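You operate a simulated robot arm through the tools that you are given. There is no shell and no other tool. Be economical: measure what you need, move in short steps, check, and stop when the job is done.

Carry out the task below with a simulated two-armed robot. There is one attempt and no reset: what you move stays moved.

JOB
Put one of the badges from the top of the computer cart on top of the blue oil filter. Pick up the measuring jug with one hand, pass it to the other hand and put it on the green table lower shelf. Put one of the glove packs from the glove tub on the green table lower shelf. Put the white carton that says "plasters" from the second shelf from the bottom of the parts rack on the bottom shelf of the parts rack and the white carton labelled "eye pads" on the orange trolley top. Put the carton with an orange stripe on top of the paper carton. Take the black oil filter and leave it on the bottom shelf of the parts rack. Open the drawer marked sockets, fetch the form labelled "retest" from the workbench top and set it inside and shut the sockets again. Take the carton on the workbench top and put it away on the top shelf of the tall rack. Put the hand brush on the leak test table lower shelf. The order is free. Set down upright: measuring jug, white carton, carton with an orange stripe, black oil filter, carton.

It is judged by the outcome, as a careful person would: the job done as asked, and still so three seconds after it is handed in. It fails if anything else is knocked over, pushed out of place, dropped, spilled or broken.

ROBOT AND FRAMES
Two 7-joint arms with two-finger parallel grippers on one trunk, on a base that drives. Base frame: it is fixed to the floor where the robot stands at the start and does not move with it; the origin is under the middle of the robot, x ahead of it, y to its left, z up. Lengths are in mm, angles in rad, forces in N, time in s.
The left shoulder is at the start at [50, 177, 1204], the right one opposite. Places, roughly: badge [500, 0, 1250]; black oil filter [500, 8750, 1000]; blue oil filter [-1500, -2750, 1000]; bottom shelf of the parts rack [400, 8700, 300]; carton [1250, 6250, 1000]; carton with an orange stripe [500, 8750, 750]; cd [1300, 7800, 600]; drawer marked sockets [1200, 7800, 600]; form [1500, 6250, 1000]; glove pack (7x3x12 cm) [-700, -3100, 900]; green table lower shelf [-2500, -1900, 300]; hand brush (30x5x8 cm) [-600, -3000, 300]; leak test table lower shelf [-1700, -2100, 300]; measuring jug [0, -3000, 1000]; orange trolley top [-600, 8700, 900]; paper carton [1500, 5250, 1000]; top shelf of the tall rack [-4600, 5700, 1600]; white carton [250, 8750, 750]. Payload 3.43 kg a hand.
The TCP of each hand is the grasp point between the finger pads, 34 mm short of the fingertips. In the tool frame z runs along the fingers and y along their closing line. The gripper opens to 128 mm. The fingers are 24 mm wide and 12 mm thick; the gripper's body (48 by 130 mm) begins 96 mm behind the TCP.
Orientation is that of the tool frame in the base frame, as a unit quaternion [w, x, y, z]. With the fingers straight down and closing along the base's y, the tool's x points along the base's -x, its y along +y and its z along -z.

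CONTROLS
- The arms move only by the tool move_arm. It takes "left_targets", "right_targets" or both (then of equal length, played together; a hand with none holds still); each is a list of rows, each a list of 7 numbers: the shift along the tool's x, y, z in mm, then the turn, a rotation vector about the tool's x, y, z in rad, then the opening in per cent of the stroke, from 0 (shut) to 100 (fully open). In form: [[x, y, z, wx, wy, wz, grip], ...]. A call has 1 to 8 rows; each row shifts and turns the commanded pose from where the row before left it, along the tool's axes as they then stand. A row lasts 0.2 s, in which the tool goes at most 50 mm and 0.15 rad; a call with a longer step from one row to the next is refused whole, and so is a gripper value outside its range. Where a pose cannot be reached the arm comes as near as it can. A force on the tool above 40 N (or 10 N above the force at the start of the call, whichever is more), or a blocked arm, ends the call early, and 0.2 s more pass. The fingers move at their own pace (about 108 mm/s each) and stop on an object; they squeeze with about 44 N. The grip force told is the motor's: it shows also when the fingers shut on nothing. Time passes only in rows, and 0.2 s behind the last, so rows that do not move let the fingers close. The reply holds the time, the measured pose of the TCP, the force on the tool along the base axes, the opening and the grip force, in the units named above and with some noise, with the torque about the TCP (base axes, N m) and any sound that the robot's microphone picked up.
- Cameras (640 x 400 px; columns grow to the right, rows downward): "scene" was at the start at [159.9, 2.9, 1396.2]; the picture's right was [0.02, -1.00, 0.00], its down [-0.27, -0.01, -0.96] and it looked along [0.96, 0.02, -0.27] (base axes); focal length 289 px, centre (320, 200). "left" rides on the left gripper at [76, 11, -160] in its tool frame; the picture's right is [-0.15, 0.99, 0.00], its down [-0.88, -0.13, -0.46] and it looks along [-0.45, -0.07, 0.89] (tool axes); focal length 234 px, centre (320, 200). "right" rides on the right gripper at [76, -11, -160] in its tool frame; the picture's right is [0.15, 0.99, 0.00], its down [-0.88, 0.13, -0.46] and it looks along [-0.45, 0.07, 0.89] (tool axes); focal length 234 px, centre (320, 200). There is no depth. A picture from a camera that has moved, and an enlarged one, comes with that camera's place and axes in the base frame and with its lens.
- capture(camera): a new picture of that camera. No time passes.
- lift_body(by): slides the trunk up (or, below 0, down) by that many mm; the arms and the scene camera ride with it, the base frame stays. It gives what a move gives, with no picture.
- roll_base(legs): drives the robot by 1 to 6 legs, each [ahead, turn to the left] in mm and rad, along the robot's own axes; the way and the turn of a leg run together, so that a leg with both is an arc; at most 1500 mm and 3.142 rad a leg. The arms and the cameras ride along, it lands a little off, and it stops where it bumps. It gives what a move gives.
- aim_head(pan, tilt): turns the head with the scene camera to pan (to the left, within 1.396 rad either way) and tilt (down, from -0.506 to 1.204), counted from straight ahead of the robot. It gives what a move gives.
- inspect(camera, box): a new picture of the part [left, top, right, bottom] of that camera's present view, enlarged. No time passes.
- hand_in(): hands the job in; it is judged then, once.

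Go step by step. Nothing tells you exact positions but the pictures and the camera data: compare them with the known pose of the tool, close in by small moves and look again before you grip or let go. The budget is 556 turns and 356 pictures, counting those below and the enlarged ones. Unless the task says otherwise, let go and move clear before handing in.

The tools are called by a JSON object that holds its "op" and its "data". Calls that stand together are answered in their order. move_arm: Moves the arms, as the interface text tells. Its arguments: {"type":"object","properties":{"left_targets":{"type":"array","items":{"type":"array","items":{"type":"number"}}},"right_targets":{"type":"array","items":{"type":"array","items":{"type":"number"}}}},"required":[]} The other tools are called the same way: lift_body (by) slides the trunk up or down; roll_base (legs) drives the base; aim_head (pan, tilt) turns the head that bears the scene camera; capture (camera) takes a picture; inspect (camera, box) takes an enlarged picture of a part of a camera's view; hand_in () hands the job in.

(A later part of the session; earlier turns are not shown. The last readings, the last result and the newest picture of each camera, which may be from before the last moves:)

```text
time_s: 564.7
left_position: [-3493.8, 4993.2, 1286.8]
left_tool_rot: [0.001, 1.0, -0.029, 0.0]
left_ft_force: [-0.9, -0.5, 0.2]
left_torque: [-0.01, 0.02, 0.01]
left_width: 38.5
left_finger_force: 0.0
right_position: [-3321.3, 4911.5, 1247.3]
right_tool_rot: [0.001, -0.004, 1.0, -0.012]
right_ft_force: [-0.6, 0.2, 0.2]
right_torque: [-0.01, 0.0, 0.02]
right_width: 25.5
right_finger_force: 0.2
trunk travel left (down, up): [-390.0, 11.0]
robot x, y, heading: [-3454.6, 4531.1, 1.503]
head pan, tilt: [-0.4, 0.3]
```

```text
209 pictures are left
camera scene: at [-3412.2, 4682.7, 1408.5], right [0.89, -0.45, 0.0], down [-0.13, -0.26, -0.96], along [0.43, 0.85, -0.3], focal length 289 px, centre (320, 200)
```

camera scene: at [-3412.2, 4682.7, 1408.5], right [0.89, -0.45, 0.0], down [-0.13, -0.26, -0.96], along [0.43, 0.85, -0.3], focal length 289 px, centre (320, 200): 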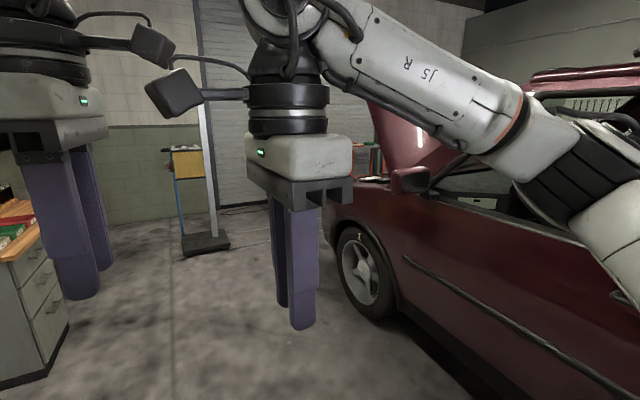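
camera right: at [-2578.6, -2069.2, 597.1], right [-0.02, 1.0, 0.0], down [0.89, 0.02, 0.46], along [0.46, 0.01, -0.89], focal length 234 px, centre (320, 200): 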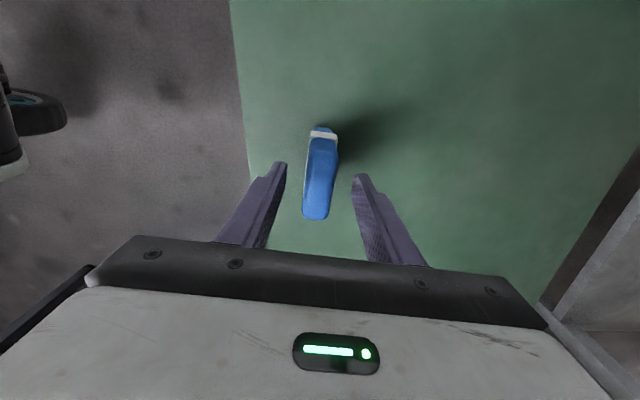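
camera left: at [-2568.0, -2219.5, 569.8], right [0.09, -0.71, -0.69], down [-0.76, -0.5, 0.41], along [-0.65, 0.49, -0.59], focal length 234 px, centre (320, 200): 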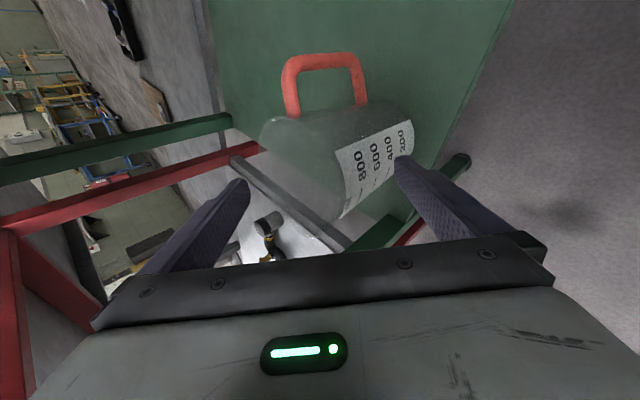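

{"op": "roll_base", "data": {"legs": [[1250, 0], [1200, 0], [0, -0.9]]}}

{"op": "aim_head", "data": {"pan": 0.0, "tilt": 0.4}}

{"op": "capture", "data": {"camera": "scene"}}

```text
time_s: 579.0
left_position: [-2935.9, 7278.5, 1287.1]
left_tool_rot: [0.002, 0.884, -0.467, -0.001]
left_ft_force: [0.2, -0.3, -0.5]
left_torque: [0.01, 0.01, 0.03]
left_width: 38.3
left_finger_force: 0.0
right_position: [-2898.2, 7092.9, 1246.9]
right_tool_rot: [-0.005, 0.44, 0.898, -0.011]
right_ft_force: [0.1, -0.2, 0.2]
right_torque: [0.02, 0.02, -0.02]
right_width: 25.5
right_finger_force: 0.1
trunk travel left (down, up): [-390.0, 11.0]
robot x, y, heading: [-3282.0, 6961.6, 0.587]
head pan, tilt: [-0.4, 0.3]
```

```text
time_s: 579.8
left_position: [-2936.6, 7279.2, 1287.8]
left_tool_rot: [0.001, 0.884, -0.467, -0.001]
left_ft_force: [-0.4, -0.4, -0.5]
left_torque: [0.0, -0.02, -0.04]
left_width: 38.3
left_finger_force: 0.0
right_position: [-2898.5, 7091.7, 1248.2]
right_tool_rot: [-0.006, 0.438, 0.899, -0.011]
right_ft_force: [-0.8, 0.2, 0.7]
right_torque: [0.0, -0.02, 0.01]
right_width: 25.7
right_finger_force: 0.0
trunk travel left (down, up): [-390.0, 11.0]
robot x, y, heading: [-3282.0, 6966.2, 0.594]
head pan, tilt: [0.0, 0.4]
```

```text
208 pictures are left
camera scene: at [-3150.4, 7055.9, 1399.3], right [0.56, -0.83, 0.0], down [-0.32, -0.22, -0.92], along [0.77, 0.51, -0.39], focal length 289 px, centre (320, 200)
```

scene: 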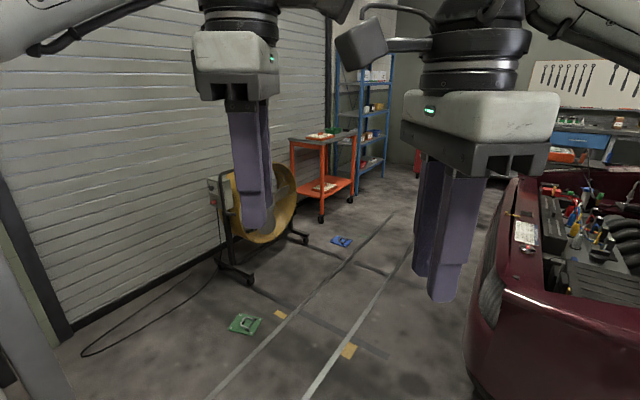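

{"op": "roll_base", "data": {"legs": [[1170, 0], [0, -0.58], [1500, 0], [400, 0], [0, 0.6]]}}

{"op": "capture", "data": {"camera": "scene"}}

```text
time_s: 598.0
left_position: [-105.4, 8023.0, 1288.4]
left_tool_rot: [0.002, 0.894, -0.448, 0.0]
left_ft_force: [0.9, -0.2, -0.4]
left_torque: [-0.03, -0.04, 0.02]
left_width: 38.4
left_finger_force: 0.0
right_position: [-57.3, 7836.9, 1248.5]
right_tool_rot: [-0.005, 0.418, 0.908, -0.011]
right_ft_force: [0.3, -0.1, -1.2]
right_torque: [-0.04, -0.02, 0.0]
right_width: 25.4
right_finger_force: 0.0
trunk travel left (down, up): [-390.0, 11.0]
robot x, y, heading: [-436.4, 7698.7, 0.64]
head pan, tilt: [0.0, 0.4]
```

```text
207 pictures are left
camera scene: at [-307.4, 7791.2, 1399.3], right [0.59, -0.81, 0.0], down [-0.31, -0.23, -0.92], along [0.74, 0.55, -0.39], focal length 289 px, centre (320, 200)
```

scene: 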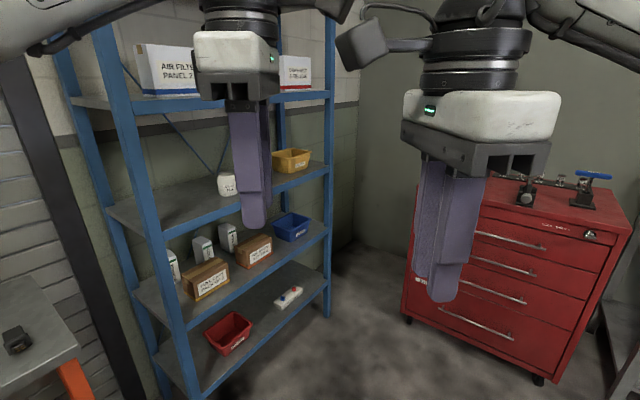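

{"op": "roll_base", "data": {"legs": [[0, -0.6], [720, 0], [0, 1.53]]}}

{"op": "aim_head", "data": {"pan": 0.0, "tilt": 0.5}}

{"op": "capture", "data": {"camera": "scene"}}

```text
time_s: 607.2
left_position: [227.8, 8175.1, 1286.7]
left_tool_rot: [0.001, 1.0, -0.018, 0.0]
left_ft_force: [0.0, 0.2, -0.1]
left_torque: [-0.03, -0.02, -0.01]
left_width: 38.5
left_finger_force: 0.1
right_position: [400.5, 8096.9, 1247.3]
right_tool_rot: [0.0, -0.013, 1.0, -0.013]
right_ft_force: [0.0, 0.0, -0.4]
right_torque: [-0.05, 0.0, 0.0]
right_width: 25.5
right_finger_force: 0.0
trunk travel left (down, up): [-390.0, 11.0]
robot x, y, heading: [274.2, 7714.2, 1.524]
head pan, tilt: [0.0, 0.4]
```

```text
time_s: 607.9
left_position: [226.3, 8175.0, 1286.6]
left_tool_rot: [0.002, 1.0, -0.018, 0.0]
left_ft_force: [0.9, -0.2, 1.6]
left_torque: [0.01, 0.04, -0.01]
left_width: 38.3
left_finger_force: 0.1
right_position: [400.1, 8096.0, 1248.6]
right_tool_rot: [0.0, -0.014, 1.0, -0.012]
right_ft_force: [-0.9, 0.5, -0.8]
right_torque: [0.0, 0.02, 0.0]
right_width: 25.8
right_finger_force: 0.0
trunk travel left (down, up): [-390.0, 11.0]
robot x, y, heading: [275.7, 7710.8, 1.527]
head pan, tilt: [0.0, 0.499]
```

```text
206 pictures are left
camera scene: at [279.4, 7873.5, 1390.2], right [1.0, -0.04, 0.0], down [-0.02, -0.48, -0.88], along [0.04, 0.88, -0.48], focal length 289 px, centre (320, 200)
```

scene: 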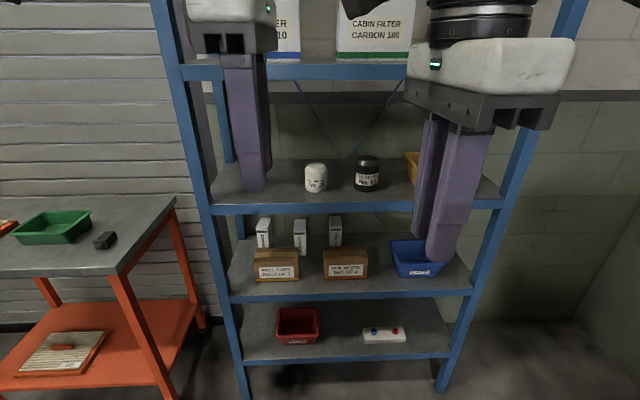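

{"op": "inspect", "data": {"camera": "scene", "box": [230, 200, 390, 300]}}

{"op": "inspect", "data": {"camera": "scene", "box": [280, 130, 460, 240]}}

{"op": "inspect", "data": {"camera": "scene", "box": [220, 280, 480, 400]}}

```text
4.00 times, centred on (310, 250) of scene
camera zoom: at [279.4, 7873.5, 1390.2], right [1.0, -0.04, 0.0], down [-0.02, -0.48, -0.88], along [0.04, 0.88, -0.48], focal length 1156 px, centre (360, 0)
```

zoom: 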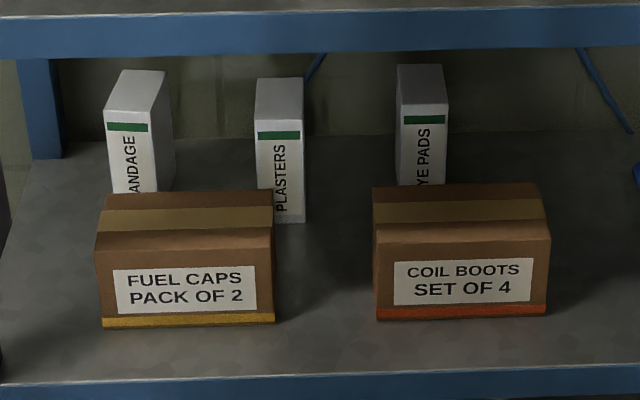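

```text
3.56 times, centred on (370, 185) of scene
camera zoom: at [279.4, 7873.5, 1390.2], right [1.0, -0.04, 0.0], down [-0.02, -0.48, -0.88], along [0.04, 0.88, -0.48], focal length 1028 px, centre (142, 253)
```

zoom: 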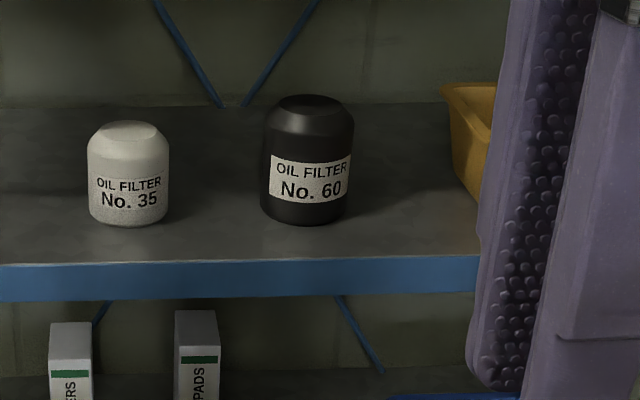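

```text
2.46 times, centred on (350, 340) of scene
camera zoom: at [279.4, 7873.5, 1390.2], right [1.0, -0.04, 0.0], down [-0.02, -0.48, -0.88], along [0.04, 0.88, -0.48], focal length 712 px, centre (246, -145)
```

zoom: 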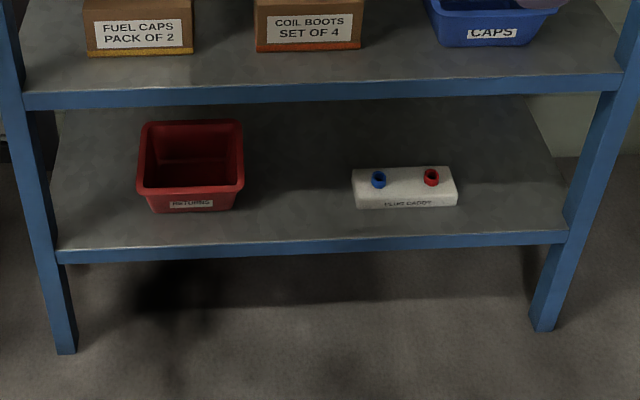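

Parts rack shelves are at z≈300, 645, 1000 and 1350. The orange-striped carton is "COIL BOOTS" (148 mm wide), eye pads are behind it, plasters behind "FUEL CAPS", and the black filter No. 60 is at (453, 8645). I'll set both hands pointing forward.

{"op": "move_arm", "data": {"left_targets": [[-30, 0, 0, 0, 0, 0, 0], [-30, 0, 0, 0, 0, 0, 0], [0, 0, 0, 0.15, 0, 0, 0], [0, 0, 0, 0.15, 0, 0, 0], [0, 0, 0, 0.15, 0, 0, 0], [0, 0, 0, 0.15, 0, 0, 0], [0, 0, 0, 0.15, 0, 0, 0], [0, 0, 0, 0.15, 0, 0, 0]], "right_targets": [[-20, 0, 0, 0, 0, 0, 0], [-20, 0, 0, 0, 0, 0, 0], [0, 0, 0, -0.15, 0, 0, 0], [0, 0, 0, -0.15, 0, 0, 0], [0, 0, 0, -0.15, 0, 0, 0], [0, 0, 0, -0.15, 0, 0, 0], [0, 0, 0, -0.15, 0, 0, 0], [0, 0, 0, -0.15, 0, 0, 0]]}}

{"op": "move_arm", "data": {"left_targets": [[0, 0, 0, 0.15, 0, 0, 0], [0, 0, 0, 0.15, 0, 0, 0], [0, 0, 0, 0.15, 0, 0, 0], [0, 0, 0, 0.15, 0, 0, 0], [0, 0, 0, 0.07, 0, 0, 0], [0, 0, 0, 0, 0, -0.15, 0], [0, 0, 0, 0, 0, -0.15, 0], [0, 0, 0, 0, 0, -0.15, 0]], "right_targets": [[0, 0, 0, -0.15, 0, 0, 0], [0, 0, 0, -0.15, 0, 0, 0], [0, 0, 0, -0.15, 0, 0, 0], [0, 0, 0, -0.15, 0, 0, 0], [0, 0, 0, -0.07, 0, 0, 0], [0, 0, 0, 0, 0, 0.15, 0], [0, 0, 0, 0, 0, 0.15, 0], [0, 0, 0, 0, 0, 0.15, 0]]}}

{"op": "move_arm", "data": {"left_targets": [[0, 0, 0, 0, 0, -0.15, 0], [0, 0, 0, 0, 0, -0.15, 0], [0, 0, 0, 0, 0, -0.15, 0], [0, 0, 0, 0, 0, -0.15, 0], [0, 0, 0, 0, 0, -0.15, 0], [0, 0, 0, 0, 0, -0.15, 0], [0, 0, 0, 0, 0, -0.15, 0], [0, 0, 0, 0, 0, -0.07, 0]], "right_targets": [[0, 0, 0, 0, 0, 0.15, 0], [0, 0, 0, 0, 0, 0.15, 0], [0, 0, 0, 0, 0, 0.15, 0], [0, 0, 0, 0, 0, 0.15, 0], [0, 0, 0, 0, 0, 0.15, 0], [0, 0, 0, 0, 0, 0.15, 0], [0, 0, 0, 0, 0, 0.15, 0], [0, 0, 0, 0, 0, 0.07, 0]]}}

{"op": "capture", "data": {"camera": "scene"}}

```text
time_s: 609.7
left_position: [166.7, 8179.3, 1288.3]
left_tool_rot: [-0.435, 0.9, -0.016, 0.009]
left_ft_force: [0.0, -0.7, 0.5]
left_torque: [0.0, 0.0, -0.01]
left_width: 0.0
left_finger_force: 33.0
right_position: [440.9, 8099.0, 1248.1]
right_tool_rot: [-0.007, -0.012, 0.905, 0.425]
right_ft_force: [-0.4, 0.1, 0.2]
right_torque: [-0.01, -0.03, -0.03]
right_width: 0.0
right_finger_force: 32.6
trunk travel left (down, up): [-390.0, 11.0]
robot x, y, heading: [273.9, 7713.0, 1.526]
head pan, tilt: [0.0, 0.499]
```

```text
time_s: 611.5
left_position: [171.2, 8184.2, 1289.6]
left_tool_rot: [-0.685, 0.693, 0.148, 0.17]
left_ft_force: [-0.2, 0.3, -1.1]
left_torque: [0.02, 0.01, -0.03]
left_width: 0.0
left_finger_force: 32.9
left hand out of reach, approached as far as the arm can: row 5
right_position: [399.9, 8165.1, 1300.2]
right_tool_rot: [-0.166, 0.15, 0.7, 0.679]
right_ft_force: [0.4, 1.3, -0.1]
right_torque: [-0.01, -0.02, -0.01]
right_width: 0.0
right_finger_force: 32.5
right hand out of reach, approached as far as the arm can: row 1, 2, 3, 4, 5
trunk travel left (down, up): [-390.0, 11.0]
robot x, y, heading: [274.7, 7710.0, 1.527]
head pan, tilt: [0.0, 0.499]
```

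```text
time_s: 613.3
left_position: [171.2, 8184.8, 1291.1]
left_tool_rot: [-0.49, 0.509, 0.493, 0.508]
left_ft_force: [-0.1, -0.7, 0.0]
left_torque: [0.0, -0.01, -0.02]
left_width: 0.0
left_finger_force: 33.0
right_position: [399.5, 8165.8, 1300.7]
right_tool_rot: [-0.5, 0.5, 0.513, 0.487]
right_ft_force: [0.9, -0.5, -0.1]
right_torque: [-0.02, 0.01, -0.01]
right_width: 0.3
right_finger_force: 33.3
trunk travel left (down, up): [-390.0, 11.0]
robot x, y, heading: [275.7, 7714.0, 1.524]
head pan, tilt: [0.0, 0.499]
```

```text
202 pictures are left
camera scene: at [279.4, 7873.6, 1390.1], right [1.0, -0.04, 0.0], down [-0.02, -0.48, -0.88], along [0.04, 0.88, -0.48], focal length 289 px, centre (320, 200)
```

scene: 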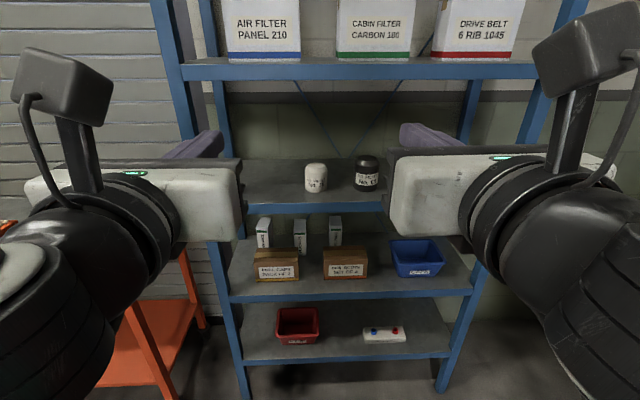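

Both hands point forward. I'll prepare the right hand for the black filter (pitched down 0.6 rad, opened) and lower the left one into the free bay height.

{"op": "move_arm", "data": {"left_targets": [[-40, 0, 0, 0, 0, 0, 0], [-40, 0, 0, 0, 0, 0, 0], [-40, 0, 0, 0, 0, 0, 0], [0, 0, 0, 0, 0, 0, 0], [0, 0, 0, 0, 0, 0, 0], [0, 0, 0, 0, 0, 0, 0], [0, 0, 0, 0, 0, 0, 0]], "right_targets": [[-40, 18, 0, 0, 0, 0, 100], [-40, 18, 0, 0, 0, 0, 100], [-40, 18, 0, 0, 0, 0, 100], [0, 0, 0, 0, -0.15, 0, 100], [0, 0, 0, 0, -0.15, 0, 100], [0, 0, 0, 0, -0.15, 0, 100], [0, 0, 0, 0, -0.15, 0, 100]]}}

{"op": "roll_base", "data": {"legs": [[0, 0.047], [330, 0]]}}

{"op": "capture", "data": {"camera": "right"}}

{"op": "capture", "data": {"camera": "scene"}}

```text
time_s: 614.9
left_position: [174.8, 8189.2, 1171.0]
left_tool_rot: [-0.49, 0.51, 0.492, 0.508]
left_ft_force: [0.4, 0.1, 0.4]
left_torque: [0.01, -0.01, 0.0]
left_width: 0.0
left_finger_force: 33.0
left hand out of reach, approached as far as the arm can: row 1
right_position: [427.7, 8197.6, 1191.9]
right_tool_rot: [-0.326, 0.62, 0.639, 0.317]
right_ft_force: [-0.7, 1.1, -0.4]
right_torque: [0.01, -0.03, -0.01]
right_width: 128.0
right_finger_force: 0.2
right hand out of reach, approached as far as the arm can: row 1, 2, 3
trunk travel left (down, up): [-390.0, 11.0]
robot x, y, heading: [276.5, 7714.7, 1.529]
head pan, tilt: [0.0, 0.499]
```

```text
time_s: 617.5
left_position: [156.9, 8519.0, 1172.1]
left_tool_rot: [-0.5, 0.5, 0.502, 0.498]
left_ft_force: [-0.3, -0.2, 0.0]
left_torque: [0.04, -0.01, 0.0]
left_width: 0.0
left_finger_force: 33.3
right_position: [406.0, 8536.8, 1192.5]
right_tool_rot: [-0.333, 0.607, 0.651, 0.312]
right_ft_force: [-0.1, -0.2, -0.2]
right_torque: [0.01, 0.02, -0.02]
right_width: 127.9
right_finger_force: 0.1
trunk travel left (down, up): [-390.0, 11.0]
robot x, y, heading: [277.3, 8048.6, 1.568]
head pan, tilt: [0.0, 0.499]
```

```text
201 pictures are left
camera right: at [400.4, 8451.2, 1346.4], right [0.98, 0.16, 0.12], down [0.19, -0.87, -0.45], along [0.04, 0.46, -0.89], focal length 234 px, centre (320, 200)
```

right: 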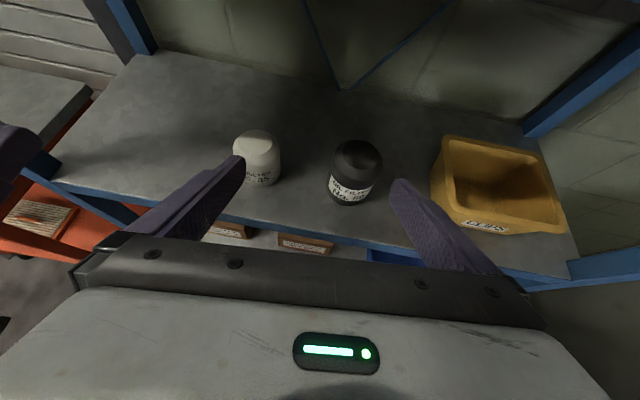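

```text
200 pictures are left
camera scene: at [272.1, 8207.8, 1390.0], right [1.0, 0.0, 0.0], down [0.0, -0.48, -0.88], along [0.0, 0.88, -0.48], focal length 289 px, centre (320, 200)
```

scene: 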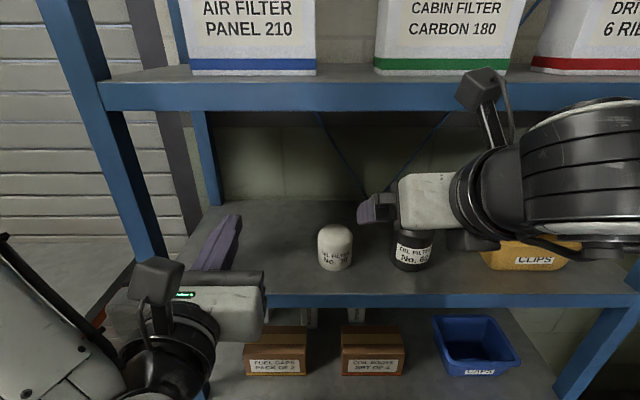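

{"op": "move_arm", "data": {"right_targets": [[-36, 17, 26, 0, 0, 0, 100], [-36, 17, 26, 0, 0, 0, 100], [-36, 17, 26, 0, 0, 0, 100]]}}

{"op": "capture", "data": {"camera": "right"}}

```text
time_s: 618.3
left_position: [156.4, 8518.7, 1172.3]
left_tool_rot: [-0.5, 0.501, 0.502, 0.497]
left_ft_force: [0.0, 0.1, 0.1]
left_torque: [0.03, 0.04, 0.01]
left_width: 0.1
left_finger_force: 33.3
right_position: [458.6, 8540.7, 1057.4]
right_tool_rot: [-0.333, 0.607, 0.651, 0.311]
right_ft_force: [-0.3, 0.7, 0.0]
right_torque: [0.01, 0.01, 0.02]
right_width: 127.9
right_finger_force: 0.1
trunk travel left (down, up): [-390.0, 11.0]
robot x, y, heading: [273.5, 8043.9, 1.578]
head pan, tilt: [0.0, 0.499]
```

```text
199 pictures are left
camera right: at [452.5, 8455.5, 1212.3], right [0.98, 0.15, 0.12], down [0.19, -0.87, -0.45], along [0.04, 0.46, -0.89], focal length 234 px, centre (320, 200)
```

right: 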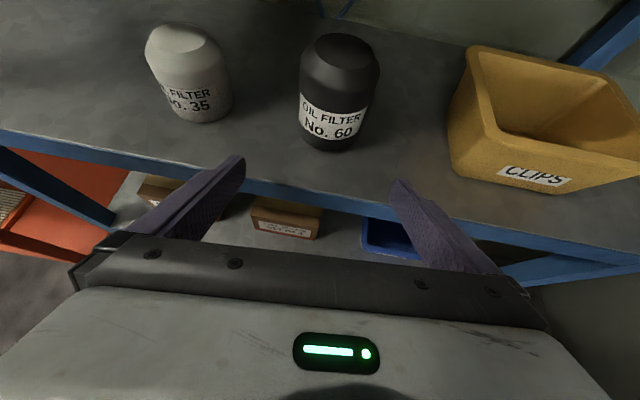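

{"op": "roll_base", "data": {"legs": [[97, 0]]}}

{"op": "capture", "data": {"camera": "right"}}

```text
time_s: 619.5
left_position: [156.2, 8619.4, 1170.2]
left_tool_rot: [-0.501, 0.5, 0.503, 0.496]
left_ft_force: [-0.1, 0.2, -0.1]
left_torque: [0.01, 0.0, -0.01]
left_width: 0.0
left_finger_force: 33.5
right_position: [456.8, 8641.7, 1057.1]
right_tool_rot: [-0.332, 0.608, 0.651, 0.311]
right_ft_force: [0.4, 0.9, 0.7]
right_torque: [-0.04, -0.03, 0.03]
right_width: 127.9
right_finger_force: 0.0
trunk travel left (down, up): [-390.0, 11.0]
robot x, y, heading: [277.5, 8143.9, 1.566]
head pan, tilt: [0.0, 0.499]
```

```text
198 pictures are left
camera right: at [451.7, 8555.1, 1211.9], right [0.98, 0.15, 0.12], down [0.19, -0.87, -0.45], along [0.04, 0.46, -0.89], focal length 234 px, centre (320, 200)
```

right: 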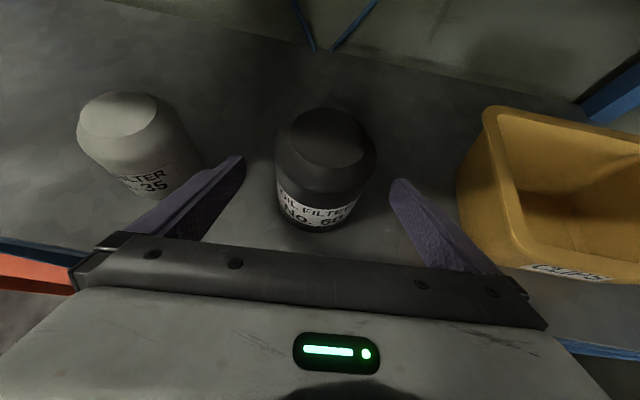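

{"op": "move_arm", "data": {"right_targets": [[0, 0, 0, 0, 0, 0, 40], [0, 0, 0, 0, 0, 0, 0], [0, 0, 0, 0, 0, 0, 0], [0, 0, 0, 0, 0, 0, 0]]}}

{"op": "move_arm", "data": {"right_targets": [[12, 0, -8, 0, 0, 0, 0], [12, 0, -8, 0, 0, 0, 0], [12, 0, -8, 0, 0, 0, 0]]}}

{"op": "capture", "data": {"camera": "scene"}}

```text
time_s: 620.5
left_position: [156.4, 8617.7, 1170.9]
left_tool_rot: [-0.501, 0.499, 0.502, 0.497]
left_ft_force: [0.1, -0.7, 0.4]
left_torque: [-0.02, -0.03, 0.02]
left_width: 0.0
left_finger_force: 32.6
right_position: [457.1, 8640.0, 1059.8]
right_tool_rot: [-0.333, 0.607, 0.651, 0.312]
right_ft_force: [-0.8, -1.4, 0.9]
right_torque: [-0.03, 0.15, 0.03]
right_width: 72.4
right_finger_force: 44.3
trunk travel left (down, up): [-390.0, 11.0]
robot x, y, heading: [276.5, 8142.7, 1.566]
head pan, tilt: [0.0, 0.499]
```

```text
time_s: 621.3
left_position: [156.7, 8617.8, 1173.2]
left_tool_rot: [-0.501, 0.5, 0.503, 0.497]
left_ft_force: [0.4, -0.2, -0.9]
left_torque: [0.04, -0.02, 0.02]
left_width: 0.0
left_finger_force: 33.5
right_position: [457.0, 8642.2, 1100.6]
right_tool_rot: [-0.332, 0.607, 0.651, 0.311]
right_ft_force: [-0.4, 0.3, -2.6]
right_torque: [-0.06, -0.03, -0.01]
right_width: 72.6
right_finger_force: 45.0
trunk travel left (down, up): [-390.0, 11.0]
robot x, y, heading: [274.6, 8143.9, 1.569]
head pan, tilt: [0.0, 0.499]
```

```text
197 pictures are left
camera scene: at [272.3, 8306.1, 1390.1], right [1.0, 0.0, 0.0], down [0.0, -0.48, -0.88], along [0.0, 0.88, -0.48], focal length 289 px, centre (320, 200)
```

scene: 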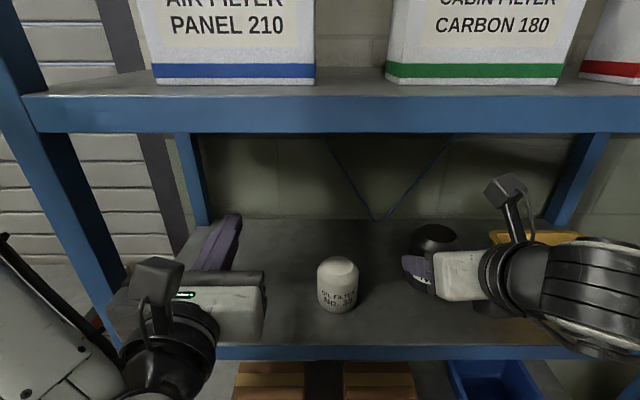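

The black filter is held. I'll back out, lower the trunk and bring it down in front of the bottom shelf.

{"op": "roll_base", "data": {"legs": [[-260, 0]]}}

{"op": "lift_body", "data": {"by": -390}}

{"op": "move_arm", "data": {"left_targets": [[30, 0, 0, 0, 0, 0, 0], [30, 0, 0, 0, 0, 0, 0], [30, 0, 0, 0, 0, 0, 0], [0, 0, 0, 0, 0, 0, 0], [0, 0, 0, 0, 0, 0, 0], [0, 0, 0, 0, 0, 0, 0], [0, 0, 0, 0, 0, 0, 0], [0, 0, 0, 0, 0, 0, 0]], "right_targets": [[-33, 0, 24, 0, 0, 0, 0], [-33, 0, 24, 0, 0, 0, 0], [-33, 0, 24, 0, 0, 0, 0], [-33, 0, 24, 0, 0, 0, 0], [-33, 0, 24, 0, 0, 0, 0], [-33, 0, 24, 0, 0, 0, 0], [-33, 0, 24, 0, 0, 0, 0], [-33, 0, 24, 0, 0, 0, 0]]}}

{"op": "capture", "data": {"camera": "scene"}}

```text
time_s: 623.1
left_position: [155.5, 8362.8, 1172.1]
left_tool_rot: [-0.501, 0.499, 0.503, 0.497]
left_ft_force: [-0.8, -0.8, -1.0]
left_torque: [-0.02, 0.02, 0.01]
left_width: 0.0
left_finger_force: 33.7
right_position: [456.4, 8388.0, 1100.5]
right_tool_rot: [-0.333, 0.607, 0.651, 0.311]
right_ft_force: [0.2, -0.4, -3.2]
right_torque: [-0.06, -0.03, 0.03]
right_width: 72.7
right_finger_force: 43.8
trunk travel left (down, up): [-390.0, 11.0]
robot x, y, heading: [275.5, 7891.6, 1.572]
head pan, tilt: [0.0, 0.499]
```

```text
time_s: 626.9
left_position: [154.4, 8362.9, 780.8]
left_tool_rot: [-0.501, 0.499, 0.504, 0.496]
left_ft_force: [0.0, 1.0, 0.5]
left_torque: [0.02, -0.01, -0.03]
left_width: 0.0
left_finger_force: 32.5
right_position: [457.5, 8385.9, 709.8]
right_tool_rot: [-0.333, 0.607, 0.651, 0.312]
right_ft_force: [-1.1, -0.3, -1.7]
right_torque: [-0.07, -0.01, -0.04]
right_width: 72.7
right_finger_force: 43.3
trunk travel left (down, up): [0.0, 401.0]
robot x, y, heading: [274.4, 7887.8, 1.569]
head pan, tilt: [0.0, 0.499]
```

```text
time_s: 628.7
left_position: [155.1, 8363.9, 870.0]
left_tool_rot: [-0.5, 0.5, 0.503, 0.496]
left_ft_force: [0.2, -0.1, 0.5]
left_torque: [0.01, -0.02, -0.01]
left_width: 0.0
left_finger_force: 33.0
right_position: [462.7, 8391.3, 581.2]
right_tool_rot: [-0.331, 0.606, 0.655, 0.306]
right_ft_force: [-0.4, -0.3, -2.1]
right_torque: [-0.04, -0.02, 0.03]
right_width: 72.7
right_finger_force: 44.0
right hand out of reach, approached as far as the arm can: row 3, 4, 5, 6, 7, 8
trunk travel left (down, up): [0.0, 401.0]
robot x, y, heading: [276.2, 7890.7, 1.571]
head pan, tilt: [0.0, 0.499]
```

```text
196 pictures are left
camera scene: at [271.9, 8050.9, 1000.1], right [1.0, 0.0, 0.0], down [0.0, -0.48, -0.88], along [0.0, 0.88, -0.48], focal length 289 px, centre (320, 200)
```

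scene: 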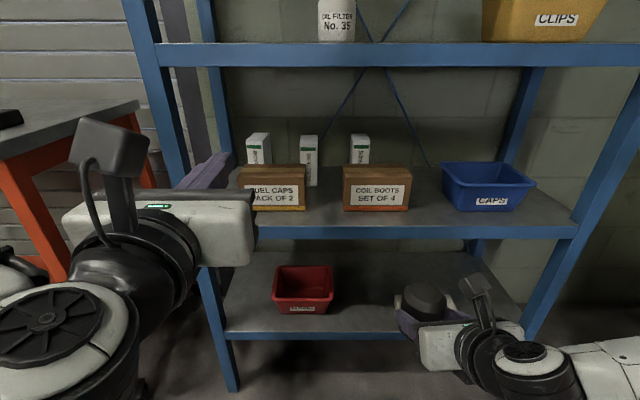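

{"op": "move_arm", "data": {"right_targets": [[-12, -35, -16, 0, 0, 0, 0], [-12, -35, -16, 0, 0, 0, 0], [-33, 0, 24, 0, 0, 0, 0], [-33, 0, 24, 0, 0, 0, 0], [-33, 0, 24, 0, 0, 0, 0], [-33, 0, 24, 0, 0, 0, 0]]}}

```text
time_s: 630.1
left_position: [154.7, 8363.2, 870.3]
left_tool_rot: [-0.501, 0.499, 0.503, 0.496]
left_ft_force: [0.0, -0.7, -0.3]
left_torque: [0.03, -0.01, -0.01]
left_width: 0.0
left_finger_force: 32.7
right_position: [349.1, 8351.0, 444.1]
right_tool_rot: [-0.329, 0.608, 0.651, 0.312]
right_ft_force: [0.9, -0.5, -2.8]
right_torque: [-0.03, -0.01, -0.01]
right_width: 72.6
right_finger_force: 44.1
right hand out of reach, approached as far as the arm can: row 4, 5, 6
trunk travel left (down, up): [0.0, 401.0]
robot x, y, heading: [276.1, 7888.1, 1.572]
head pan, tilt: [0.0, 0.499]
```

{"op": "move_arm", "data": {"right_targets": [[0, -30, 0, 0, -0.1, 0, 0], [-32, 0, 27, 0, 0, 0, 0], [-32, 0, 27, 0, 0, 0, 0]]}}

{"op": "capture", "data": {"camera": "scene"}}

```text
time_s: 630.9
left_position: [155.4, 8363.0, 869.5]
left_tool_rot: [-0.501, 0.499, 0.503, 0.496]
left_ft_force: [0.0, 0.0, 0.5]
left_torque: [-0.04, -0.01, -0.03]
left_width: 0.0
left_finger_force: 32.7
right_position: [318.8, 8345.7, 360.8]
right_tool_rot: [-0.299, 0.623, 0.667, 0.28]
right_ft_force: [0.3, 0.0, -2.3]
right_torque: [-0.06, 0.01, 0.06]
right_width: 72.7
right_finger_force: 44.3
trunk travel left (down, up): [0.0, 401.0]
robot x, y, heading: [274.6, 7886.3, 1.569]
head pan, tilt: [0.0, 0.499]
```

```text
195 pictures are left
camera scene: at [271.9, 8050.8, 1000.1], right [1.0, 0.0, 0.0], down [0.0, -0.48, -0.88], along [0.0, 0.88, -0.48], focal length 289 px, centre (320, 200)
```

scene: 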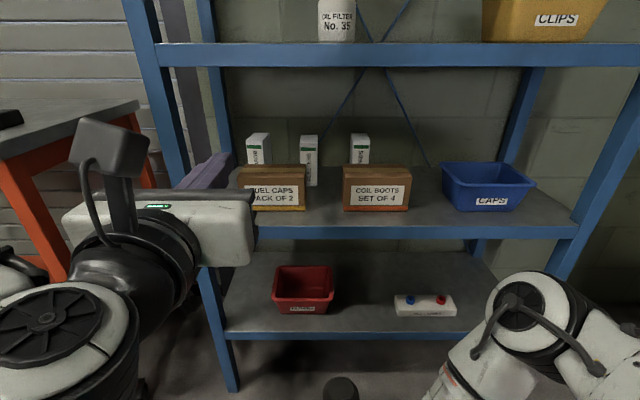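

{"op": "move_arm", "data": {"right_targets": [[30, 0, -25, 0, 0, 0, 0]]}}

{"op": "roll_base", "data": {"legs": [[0, -0.5], [155, 0], [0, 0.5]]}}

{"op": "capture", "data": {"camera": "right"}}

{"op": "capture", "data": {"camera": "scene"}}

```text
time_s: 631.3
left_position: [154.8, 8363.6, 870.1]
left_tool_rot: [-0.501, 0.499, 0.503, 0.496]
left_ft_force: [0.4, -0.2, -0.2]
left_torque: [0.02, 0.0, 0.0]
left_width: 0.1
left_finger_force: 32.9
right_position: [319.4, 8350.1, 401.4]
right_tool_rot: [-0.3, 0.621, 0.668, 0.28]
right_ft_force: [-0.5, -0.3, -2.7]
right_torque: [-0.08, 0.01, -0.02]
right_width: 72.7
right_finger_force: 43.8
trunk travel left (down, up): [0.0, 401.0]
robot x, y, heading: [275.5, 7889.4, 1.573]
head pan, tilt: [0.0, 0.499]
```

```text
time_s: 635.5
left_position: [227.6, 8497.2, 870.0]
left_tool_rot: [-0.501, 0.499, 0.504, 0.496]
left_ft_force: [-0.3, -0.3, -0.5]
left_torque: [0.03, 0.02, -0.01]
left_width: 0.3
left_finger_force: 33.2
right_position: [390.6, 8482.8, 400.9]
right_tool_rot: [-0.3, 0.62, 0.669, 0.279]
right_ft_force: [0.4, -0.4, -2.4]
right_torque: [-0.08, 0.01, -0.01]
right_width: 72.5
right_finger_force: 44.4
trunk travel left (down, up): [0.0, 401.0]
robot x, y, heading: [348.5, 8023.0, 1.576]
head pan, tilt: [0.0, 0.499]
```

```text
194 pictures are left
camera right: at [383.9, 8413.1, 563.0], right [0.98, 0.17, 0.11], down [0.2, -0.91, -0.36], along [0.04, 0.37, -0.93], focal length 234 px, centre (320, 200)
```

right: 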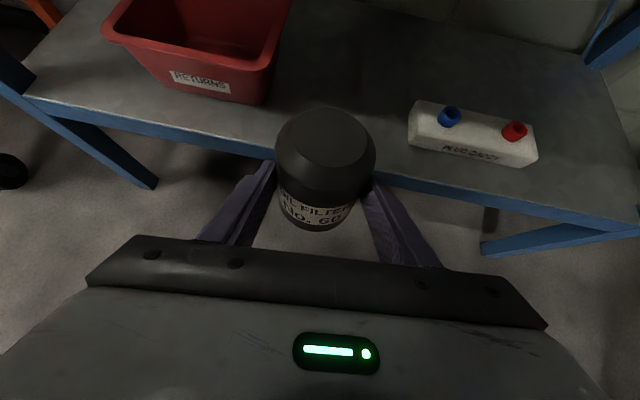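

```text
193 pictures are left
camera scene: at [345.1, 8184.7, 1000.1], right [1.0, 0.0, 0.0], down [0.0, -0.48, -0.88], along [0.0, 0.88, -0.48], focal length 289 px, centre (320, 200)
```

scene: 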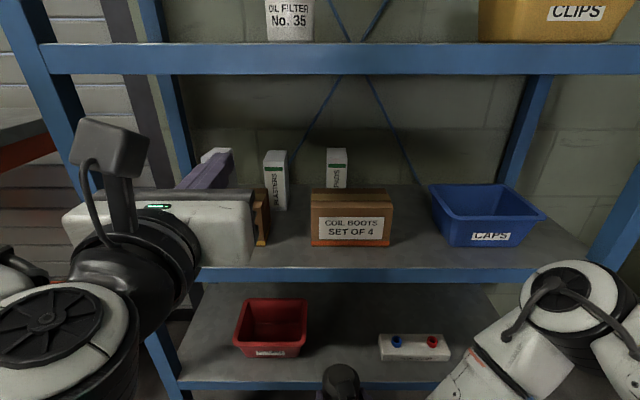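

{"op": "move_arm", "data": {"right_targets": [[0, 13, 0, 0, 0, 0, 0]]}}

{"op": "roll_base", "data": {"legs": [[165, 0]]}}

{"op": "capture", "data": {"camera": "right"}}

```text
time_s: 635.9
left_position: [227.6, 8497.1, 870.2]
left_tool_rot: [-0.502, 0.499, 0.504, 0.495]
left_ft_force: [-0.6, 0.7, -0.1]
left_torque: [0.0, 0.02, 0.04]
left_width: 0.1
left_finger_force: 33.4
right_position: [404.1, 8484.0, 402.1]
right_tool_rot: [-0.299, 0.621, 0.668, 0.28]
right_ft_force: [0.4, 0.8, -3.7]
right_torque: [-0.04, 0.04, 0.0]
right_width: 72.7
right_finger_force: 43.9
trunk travel left (down, up): [0.0, 401.0]
robot x, y, heading: [349.1, 8021.4, 1.576]
head pan, tilt: [0.0, 0.499]
```

```text
time_s: 637.4
left_position: [224.7, 8660.6, 870.4]
left_tool_rot: [-0.502, 0.499, 0.504, 0.495]
left_ft_force: [-0.4, 0.4, 0.2]
left_torque: [-0.01, -0.02, 0.0]
left_width: 0.0
left_finger_force: 32.9
right_position: [402.6, 8647.1, 402.3]
right_tool_rot: [-0.3, 0.62, 0.669, 0.28]
right_ft_force: [-0.5, -0.5, -3.0]
right_torque: [-0.04, 0.01, -0.02]
right_width: 72.8
right_finger_force: 44.4
trunk travel left (down, up): [0.0, 401.0]
robot x, y, heading: [346.3, 8187.0, 1.577]
head pan, tilt: [0.0, 0.499]
```

```text
192 pictures are left
camera right: at [395.6, 8577.3, 563.5], right [0.98, 0.17, 0.11], down [0.2, -0.91, -0.36], along [0.04, 0.37, -0.93], focal length 234 px, centre (320, 200)
```

right: 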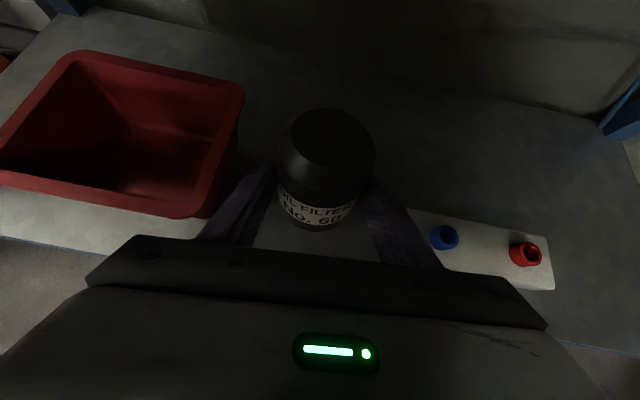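

{"op": "move_arm", "data": {"right_targets": [[-13.8, 0, 11.6, 0, 0, 0, 0], [-11, 0, 9.3, 0, 0, 0, 0], [-3, 0, 2.6, 0, 0, 0, 0], [-2.3, 0, 1.9, 0, 0, 0, 0]]}}

{"op": "move_arm", "data": {"right_targets": [[-2.3, 0, 1.9, 0, 0, 0, 0], [-2.3, 0, 1.9, 0, 0, 0, 0], [-2.3, 0, 1.9, 0, 0, 0, 0]]}}

```text
time_s: 638.4
left_position: [225.1, 8661.6, 871.2]
left_tool_rot: [-0.502, 0.498, 0.503, 0.497]
left_ft_force: [-0.3, -0.2, -0.2]
left_torque: [0.01, 0.0, -0.01]
left_width: 0.2
left_finger_force: 33.3
right_position: [400.2, 8648.3, 364.5]
right_tool_rot: [-0.298, 0.62, 0.668, 0.282]
right_ft_force: [2.2, -2.1, 6.9]
right_torque: [0.32, -0.08, -0.11]
right_width: 72.5
right_finger_force: 44.1
trunk travel left (down, up): [0.0, 401.0]
robot x, y, heading: [346.3, 8186.6, 1.579]
head pan, tilt: [0.0, 0.499]
```

```text
time_s: 639.2
left_position: [225.7, 8659.2, 871.5]
left_tool_rot: [-0.503, 0.497, 0.504, 0.496]
left_ft_force: [0.1, 0.9, -0.1]
left_torque: [0.03, 0.0, 0.0]
left_width: 0.0
left_finger_force: 32.8
right_position: [396.1, 8649.0, 359.9]
right_tool_rot: [-0.3, 0.619, 0.667, 0.284]
right_ft_force: [4.2, -7.2, 27.5]
right_torque: [1.22, 0.01, -0.13]
right_width: 71.8
right_finger_force: 43.8
right hand out of reach, approached as far as the arm can: row 1
trunk travel left (down, up): [0.0, 401.0]
robot x, y, heading: [349.9, 8188.1, 1.574]
head pan, tilt: [0.0, 0.499]
```

{"op": "move_arm", "data": {"right_targets": [[1.5, 0, -1.3, 0, 0, 0, 62], [0, 0, 0, 0, 0, 0, 72], [0, 0, 0, 0, 0, 0, 72]]}}

{"op": "capture", "data": {"camera": "right"}}

```text
time_s: 640.0
left_position: [226.7, 8660.7, 869.6]
left_tool_rot: [-0.502, 0.498, 0.505, 0.495]
left_ft_force: [-0.1, 0.4, -0.6]
left_torque: [0.0, 0.01, 0.01]
left_width: 0.0
left_finger_force: 32.8
right_position: [397.0, 8647.9, 358.8]
right_tool_rot: [-0.296, 0.621, 0.669, 0.28]
right_ft_force: [-0.1, -0.2, -0.3]
right_torque: [-0.01, -0.03, 0.0]
right_width: 92.4
right_finger_force: 0.1
trunk travel left (down, up): [0.0, 401.0]
robot x, y, heading: [348.1, 8189.1, 1.582]
head pan, tilt: [0.0, 0.499]
```

```text
191 pictures are left
camera right: at [389.5, 8577.4, 520.7], right [0.98, 0.17, 0.12], down [0.2, -0.92, -0.35], along [0.05, 0.37, -0.93], focal length 234 px, centre (320, 200)
```

right: 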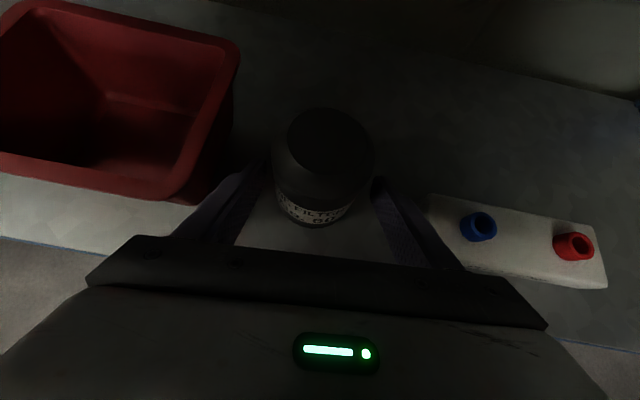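

{"op": "roll_base", "data": {"legs": [[-120, 0]]}}

{"op": "capture", "data": {"camera": "scene"}}

```text
time_s: 641.2
left_position: [226.0, 8541.1, 870.1]
left_tool_rot: [-0.502, 0.498, 0.504, 0.496]
left_ft_force: [0.0, -1.3, 0.6]
left_torque: [0.04, 0.02, -0.01]
left_width: 0.0
left_finger_force: 32.7
right_position: [397.4, 8529.2, 359.0]
right_tool_rot: [-0.297, 0.62, 0.669, 0.28]
right_ft_force: [0.0, 0.2, 0.0]
right_torque: [-0.03, -0.02, 0.02]
right_width: 91.9
right_finger_force: 0.0
trunk travel left (down, up): [0.0, 401.0]
robot x, y, heading: [346.3, 8069.9, 1.582]
head pan, tilt: [0.0, 0.499]
```

```text
190 pictures are left
camera scene: at [344.6, 8229.4, 1000.1], right [1.0, 0.01, 0.0], down [0.0, -0.48, -0.88], along [0.0, 0.88, -0.48], focal length 289 px, centre (320, 200)
```

scene: 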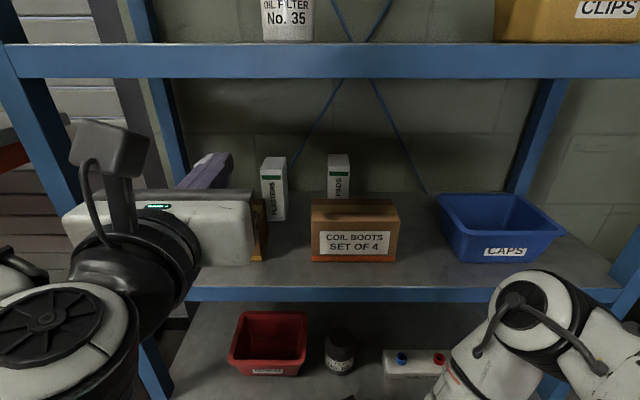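

The filter is placed. Next the COIL BOOTS carton; I'll zoom in to measure it.

{"op": "inspect", "data": {"camera": "scene", "box": [240, 140, 440, 290]}}

```text
2.67 times, centred on (340, 215) of scene
camera zoom: at [344.6, 8229.4, 1000.1], right [1.0, 0.01, 0.0], down [0.0, -0.48, -0.88], along [0.0, 0.88, -0.48], focal length 771 px, centre (267, 160)
```

zoom: 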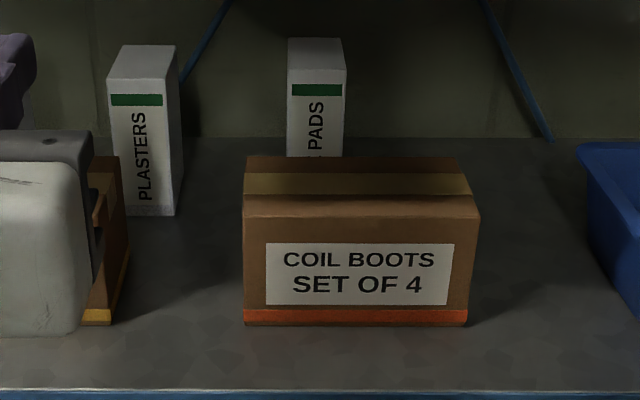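

The box spans x 328–482, y 8642–8723, z 645–735. I'll squeeze it between both closed hands. First back off and level the right hand.

{"op": "roll_base", "data": {"legs": [[-160, 0]]}}

{"op": "move_arm", "data": {"right_targets": [[36, 0, -30, 0, 0, 0, 0], [36, 0, -30, 0, 0, 0, 0], [36, 0, -30, 0, 0, 0, 0], [36, 0, -30, 0, 0, 0, 0], [36, 0, -30, 0, 0, 0, 0], [36, 0, -30, 0, 0, 0, 0], [36, 0, -30, 0, 0, 0, 0], [20, 0, -16, 0, 0, 0, 0]]}}

{"op": "move_arm", "data": {"left_targets": [[-30, 0, 0, 0, 0, 0, 0], [-30, 0, 0, 0, 0, 0, 0], [-30, 0, 0, 0, 0, 0, 0], [-30, 0, 0, 0, 0, 0, 0], [-30, 0, 0, 0, 0, 0, 0], [-20, 0, 0, 0, 0, 0, 0]], "right_targets": [[0, 0, 0, 0, 0.15, 0, 0], [0, 0, 0, 0, 0.15, 0, 0], [0, 0, 0, 0, 0.15, 0, 0], [0, 0, 0, 0, 0.15, 0, 0], [0, 0, 0, 0, 0.1, 0, 0], [0, 0, 0, 0, 0, 0, 0]]}}

```text
time_s: 642.6
left_position: [226.3, 8381.2, 870.6]
left_tool_rot: [-0.503, 0.498, 0.505, 0.495]
left_ft_force: [-0.1, -0.6, 0.4]
left_torque: [-0.02, -0.01, 0.04]
left_width: 0.2
left_finger_force: 33.1
right_position: [397.7, 8367.9, 359.0]
right_tool_rot: [-0.296, 0.621, 0.669, 0.28]
right_ft_force: [1.2, -0.1, -0.5]
right_torque: [0.02, -0.04, 0.01]
right_width: 92.2
right_finger_force: 0.1
trunk travel left (down, up): [0.0, 401.0]
robot x, y, heading: [348.4, 7906.5, 1.581]
head pan, tilt: [0.0, 0.499]
```

```text
time_s: 644.4
left_position: [227.0, 8382.0, 869.0]
left_tool_rot: [-0.503, 0.498, 0.505, 0.495]
left_ft_force: [0.3, 0.4, 0.4]
left_torque: [-0.01, -0.01, 0.03]
left_width: 0.0
left_finger_force: 33.1
right_position: [395.2, 8379.7, 711.7]
right_tool_rot: [-0.296, 0.62, 0.67, 0.28]
right_ft_force: [-0.1, -0.7, 0.1]
right_torque: [-0.03, 0.02, 0.0]
right_width: 0.0
right_finger_force: 33.3
trunk travel left (down, up): [0.0, 401.0]
robot x, y, heading: [347.3, 7909.1, 1.573]
head pan, tilt: [0.0, 0.499]
```

```text
time_s: 645.8
left_position: [229.9, 8380.5, 703.3]
left_tool_rot: [-0.504, 0.496, 0.507, 0.493]
left_ft_force: [-0.4, -0.1, 0.6]
left_torque: [-0.02, 0.02, 0.03]
left_width: 0.0
left_finger_force: 33.1
left hand out of reach, approached as far as the arm can: row 6
right_position: [394.4, 8380.9, 711.5]
right_tool_rot: [-0.509, 0.486, 0.527, 0.476]
right_ft_force: [0.7, -0.6, 0.6]
right_torque: [0.0, 0.0, 0.02]
right_width: 0.3
right_finger_force: 33.7
trunk travel left (down, up): [0.0, 401.0]
robot x, y, heading: [349.2, 7905.2, 1.577]
head pan, tilt: [0.0, 0.499]
```

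{"op": "roll_base", "data": {"legs": [[0, -0.5], [115, 0], [0, 0.5]]}}

{"op": "move_arm", "data": {"left_targets": [[0, 0, 0, -0.022, 0, 0, 0], [0, 0, 0, 0, 0, 0, 0]], "right_targets": [[-8, 35, 0, -0.074, 0.02, 0, 0], [0, 35, 0, 0, 0, 0, 0]]}}

{"op": "capture", "data": {"camera": "scene"}}

{"op": "capture", "data": {"camera": "right"}}

{"op": "capture", "data": {"camera": "left"}}

```text
time_s: 649.9
left_position: [295.6, 8483.2, 703.2]
left_tool_rot: [-0.499, 0.501, 0.503, 0.497]
left_ft_force: [0.3, -1.4, -0.6]
left_torque: [-0.03, 0.03, -0.03]
left_width: 0.0
left_finger_force: 33.1
right_position: [459.3, 8481.4, 710.6]
right_tool_rot: [-0.505, 0.491, 0.524, 0.48]
right_ft_force: [0.2, -0.5, 0.1]
right_torque: [0.0, 0.03, 0.0]
right_width: 0.0
right_finger_force: 33.1
trunk travel left (down, up): [0.0, 401.0]
robot x, y, heading: [406.1, 8012.7, 1.56]
head pan, tilt: [0.0, 0.499]
```

```text
time_s: 650.5
left_position: [300.1, 8482.7, 706.0]
left_tool_rot: [-0.493, 0.507, 0.498, 0.502]
left_ft_force: [-0.2, 0.0, 0.0]
left_torque: [0.01, -0.02, 0.03]
left_width: 0.3
left_finger_force: 32.5
left hand out of reach, approached as far as the arm can: row 1
right_position: [528.8, 8483.3, 703.8]
right_tool_rot: [-0.489, 0.507, 0.499, 0.505]
right_ft_force: [-0.2, 0.3, -0.3]
right_torque: [-0.01, -0.01, -0.03]
right_width: 0.0
right_finger_force: 33.1
trunk travel left (down, up): [0.0, 401.0]
robot x, y, heading: [407.8, 8011.2, 1.561]
head pan, tilt: [0.0, 0.499]
```

```text
188 pictures are left
camera scene: at [404.3, 8171.3, 1000.1], right [1.0, -0.01, 0.0], down [-0.01, -0.48, -0.88], along [0.01, 0.88, -0.48], focal length 289 px, centre (320, 200)
```

scene: 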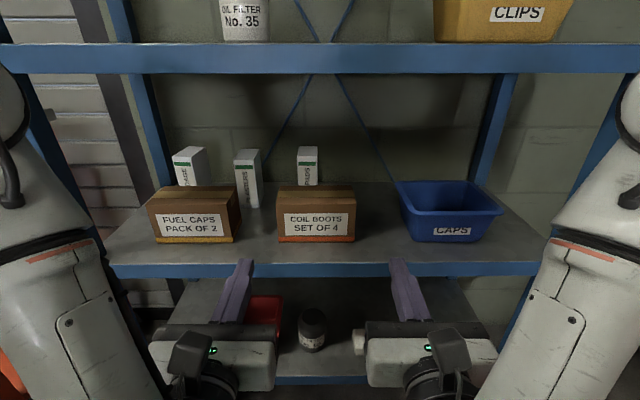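

```text
187 pictures are left
camera right: at [512.3, 8324.9, 780.8], right [0.99, -0.02, 0.15], down [0.13, -0.47, -0.87], along [0.09, 0.88, -0.46], focal length 234 px, centre (320, 200)
```

right: 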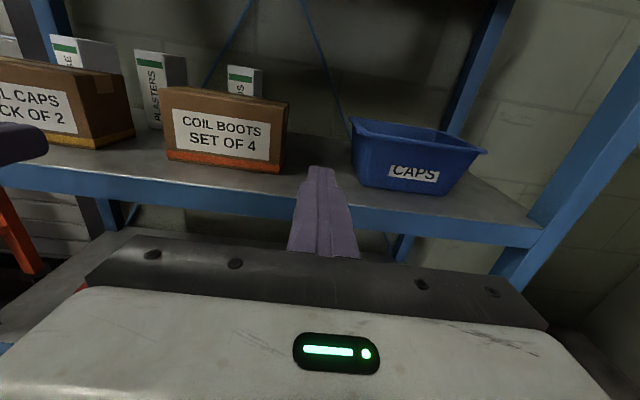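

```text
186 pictures are left
camera left: at [308.9, 8324.8, 783.0], right [0.99, -0.02, -0.15], down [-0.14, -0.46, -0.88], along [-0.05, 0.89, -0.46], focal length 234 px, centre (320, 200)
```

left: 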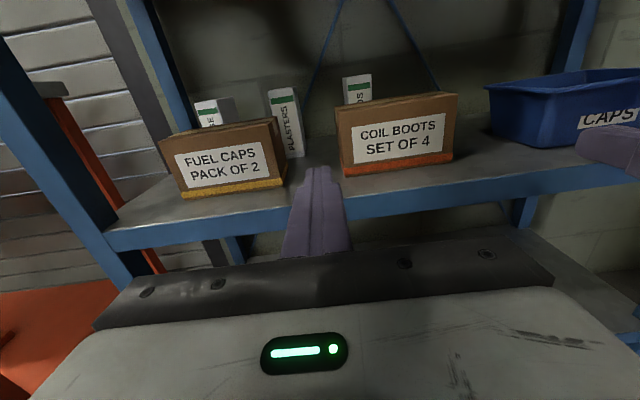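

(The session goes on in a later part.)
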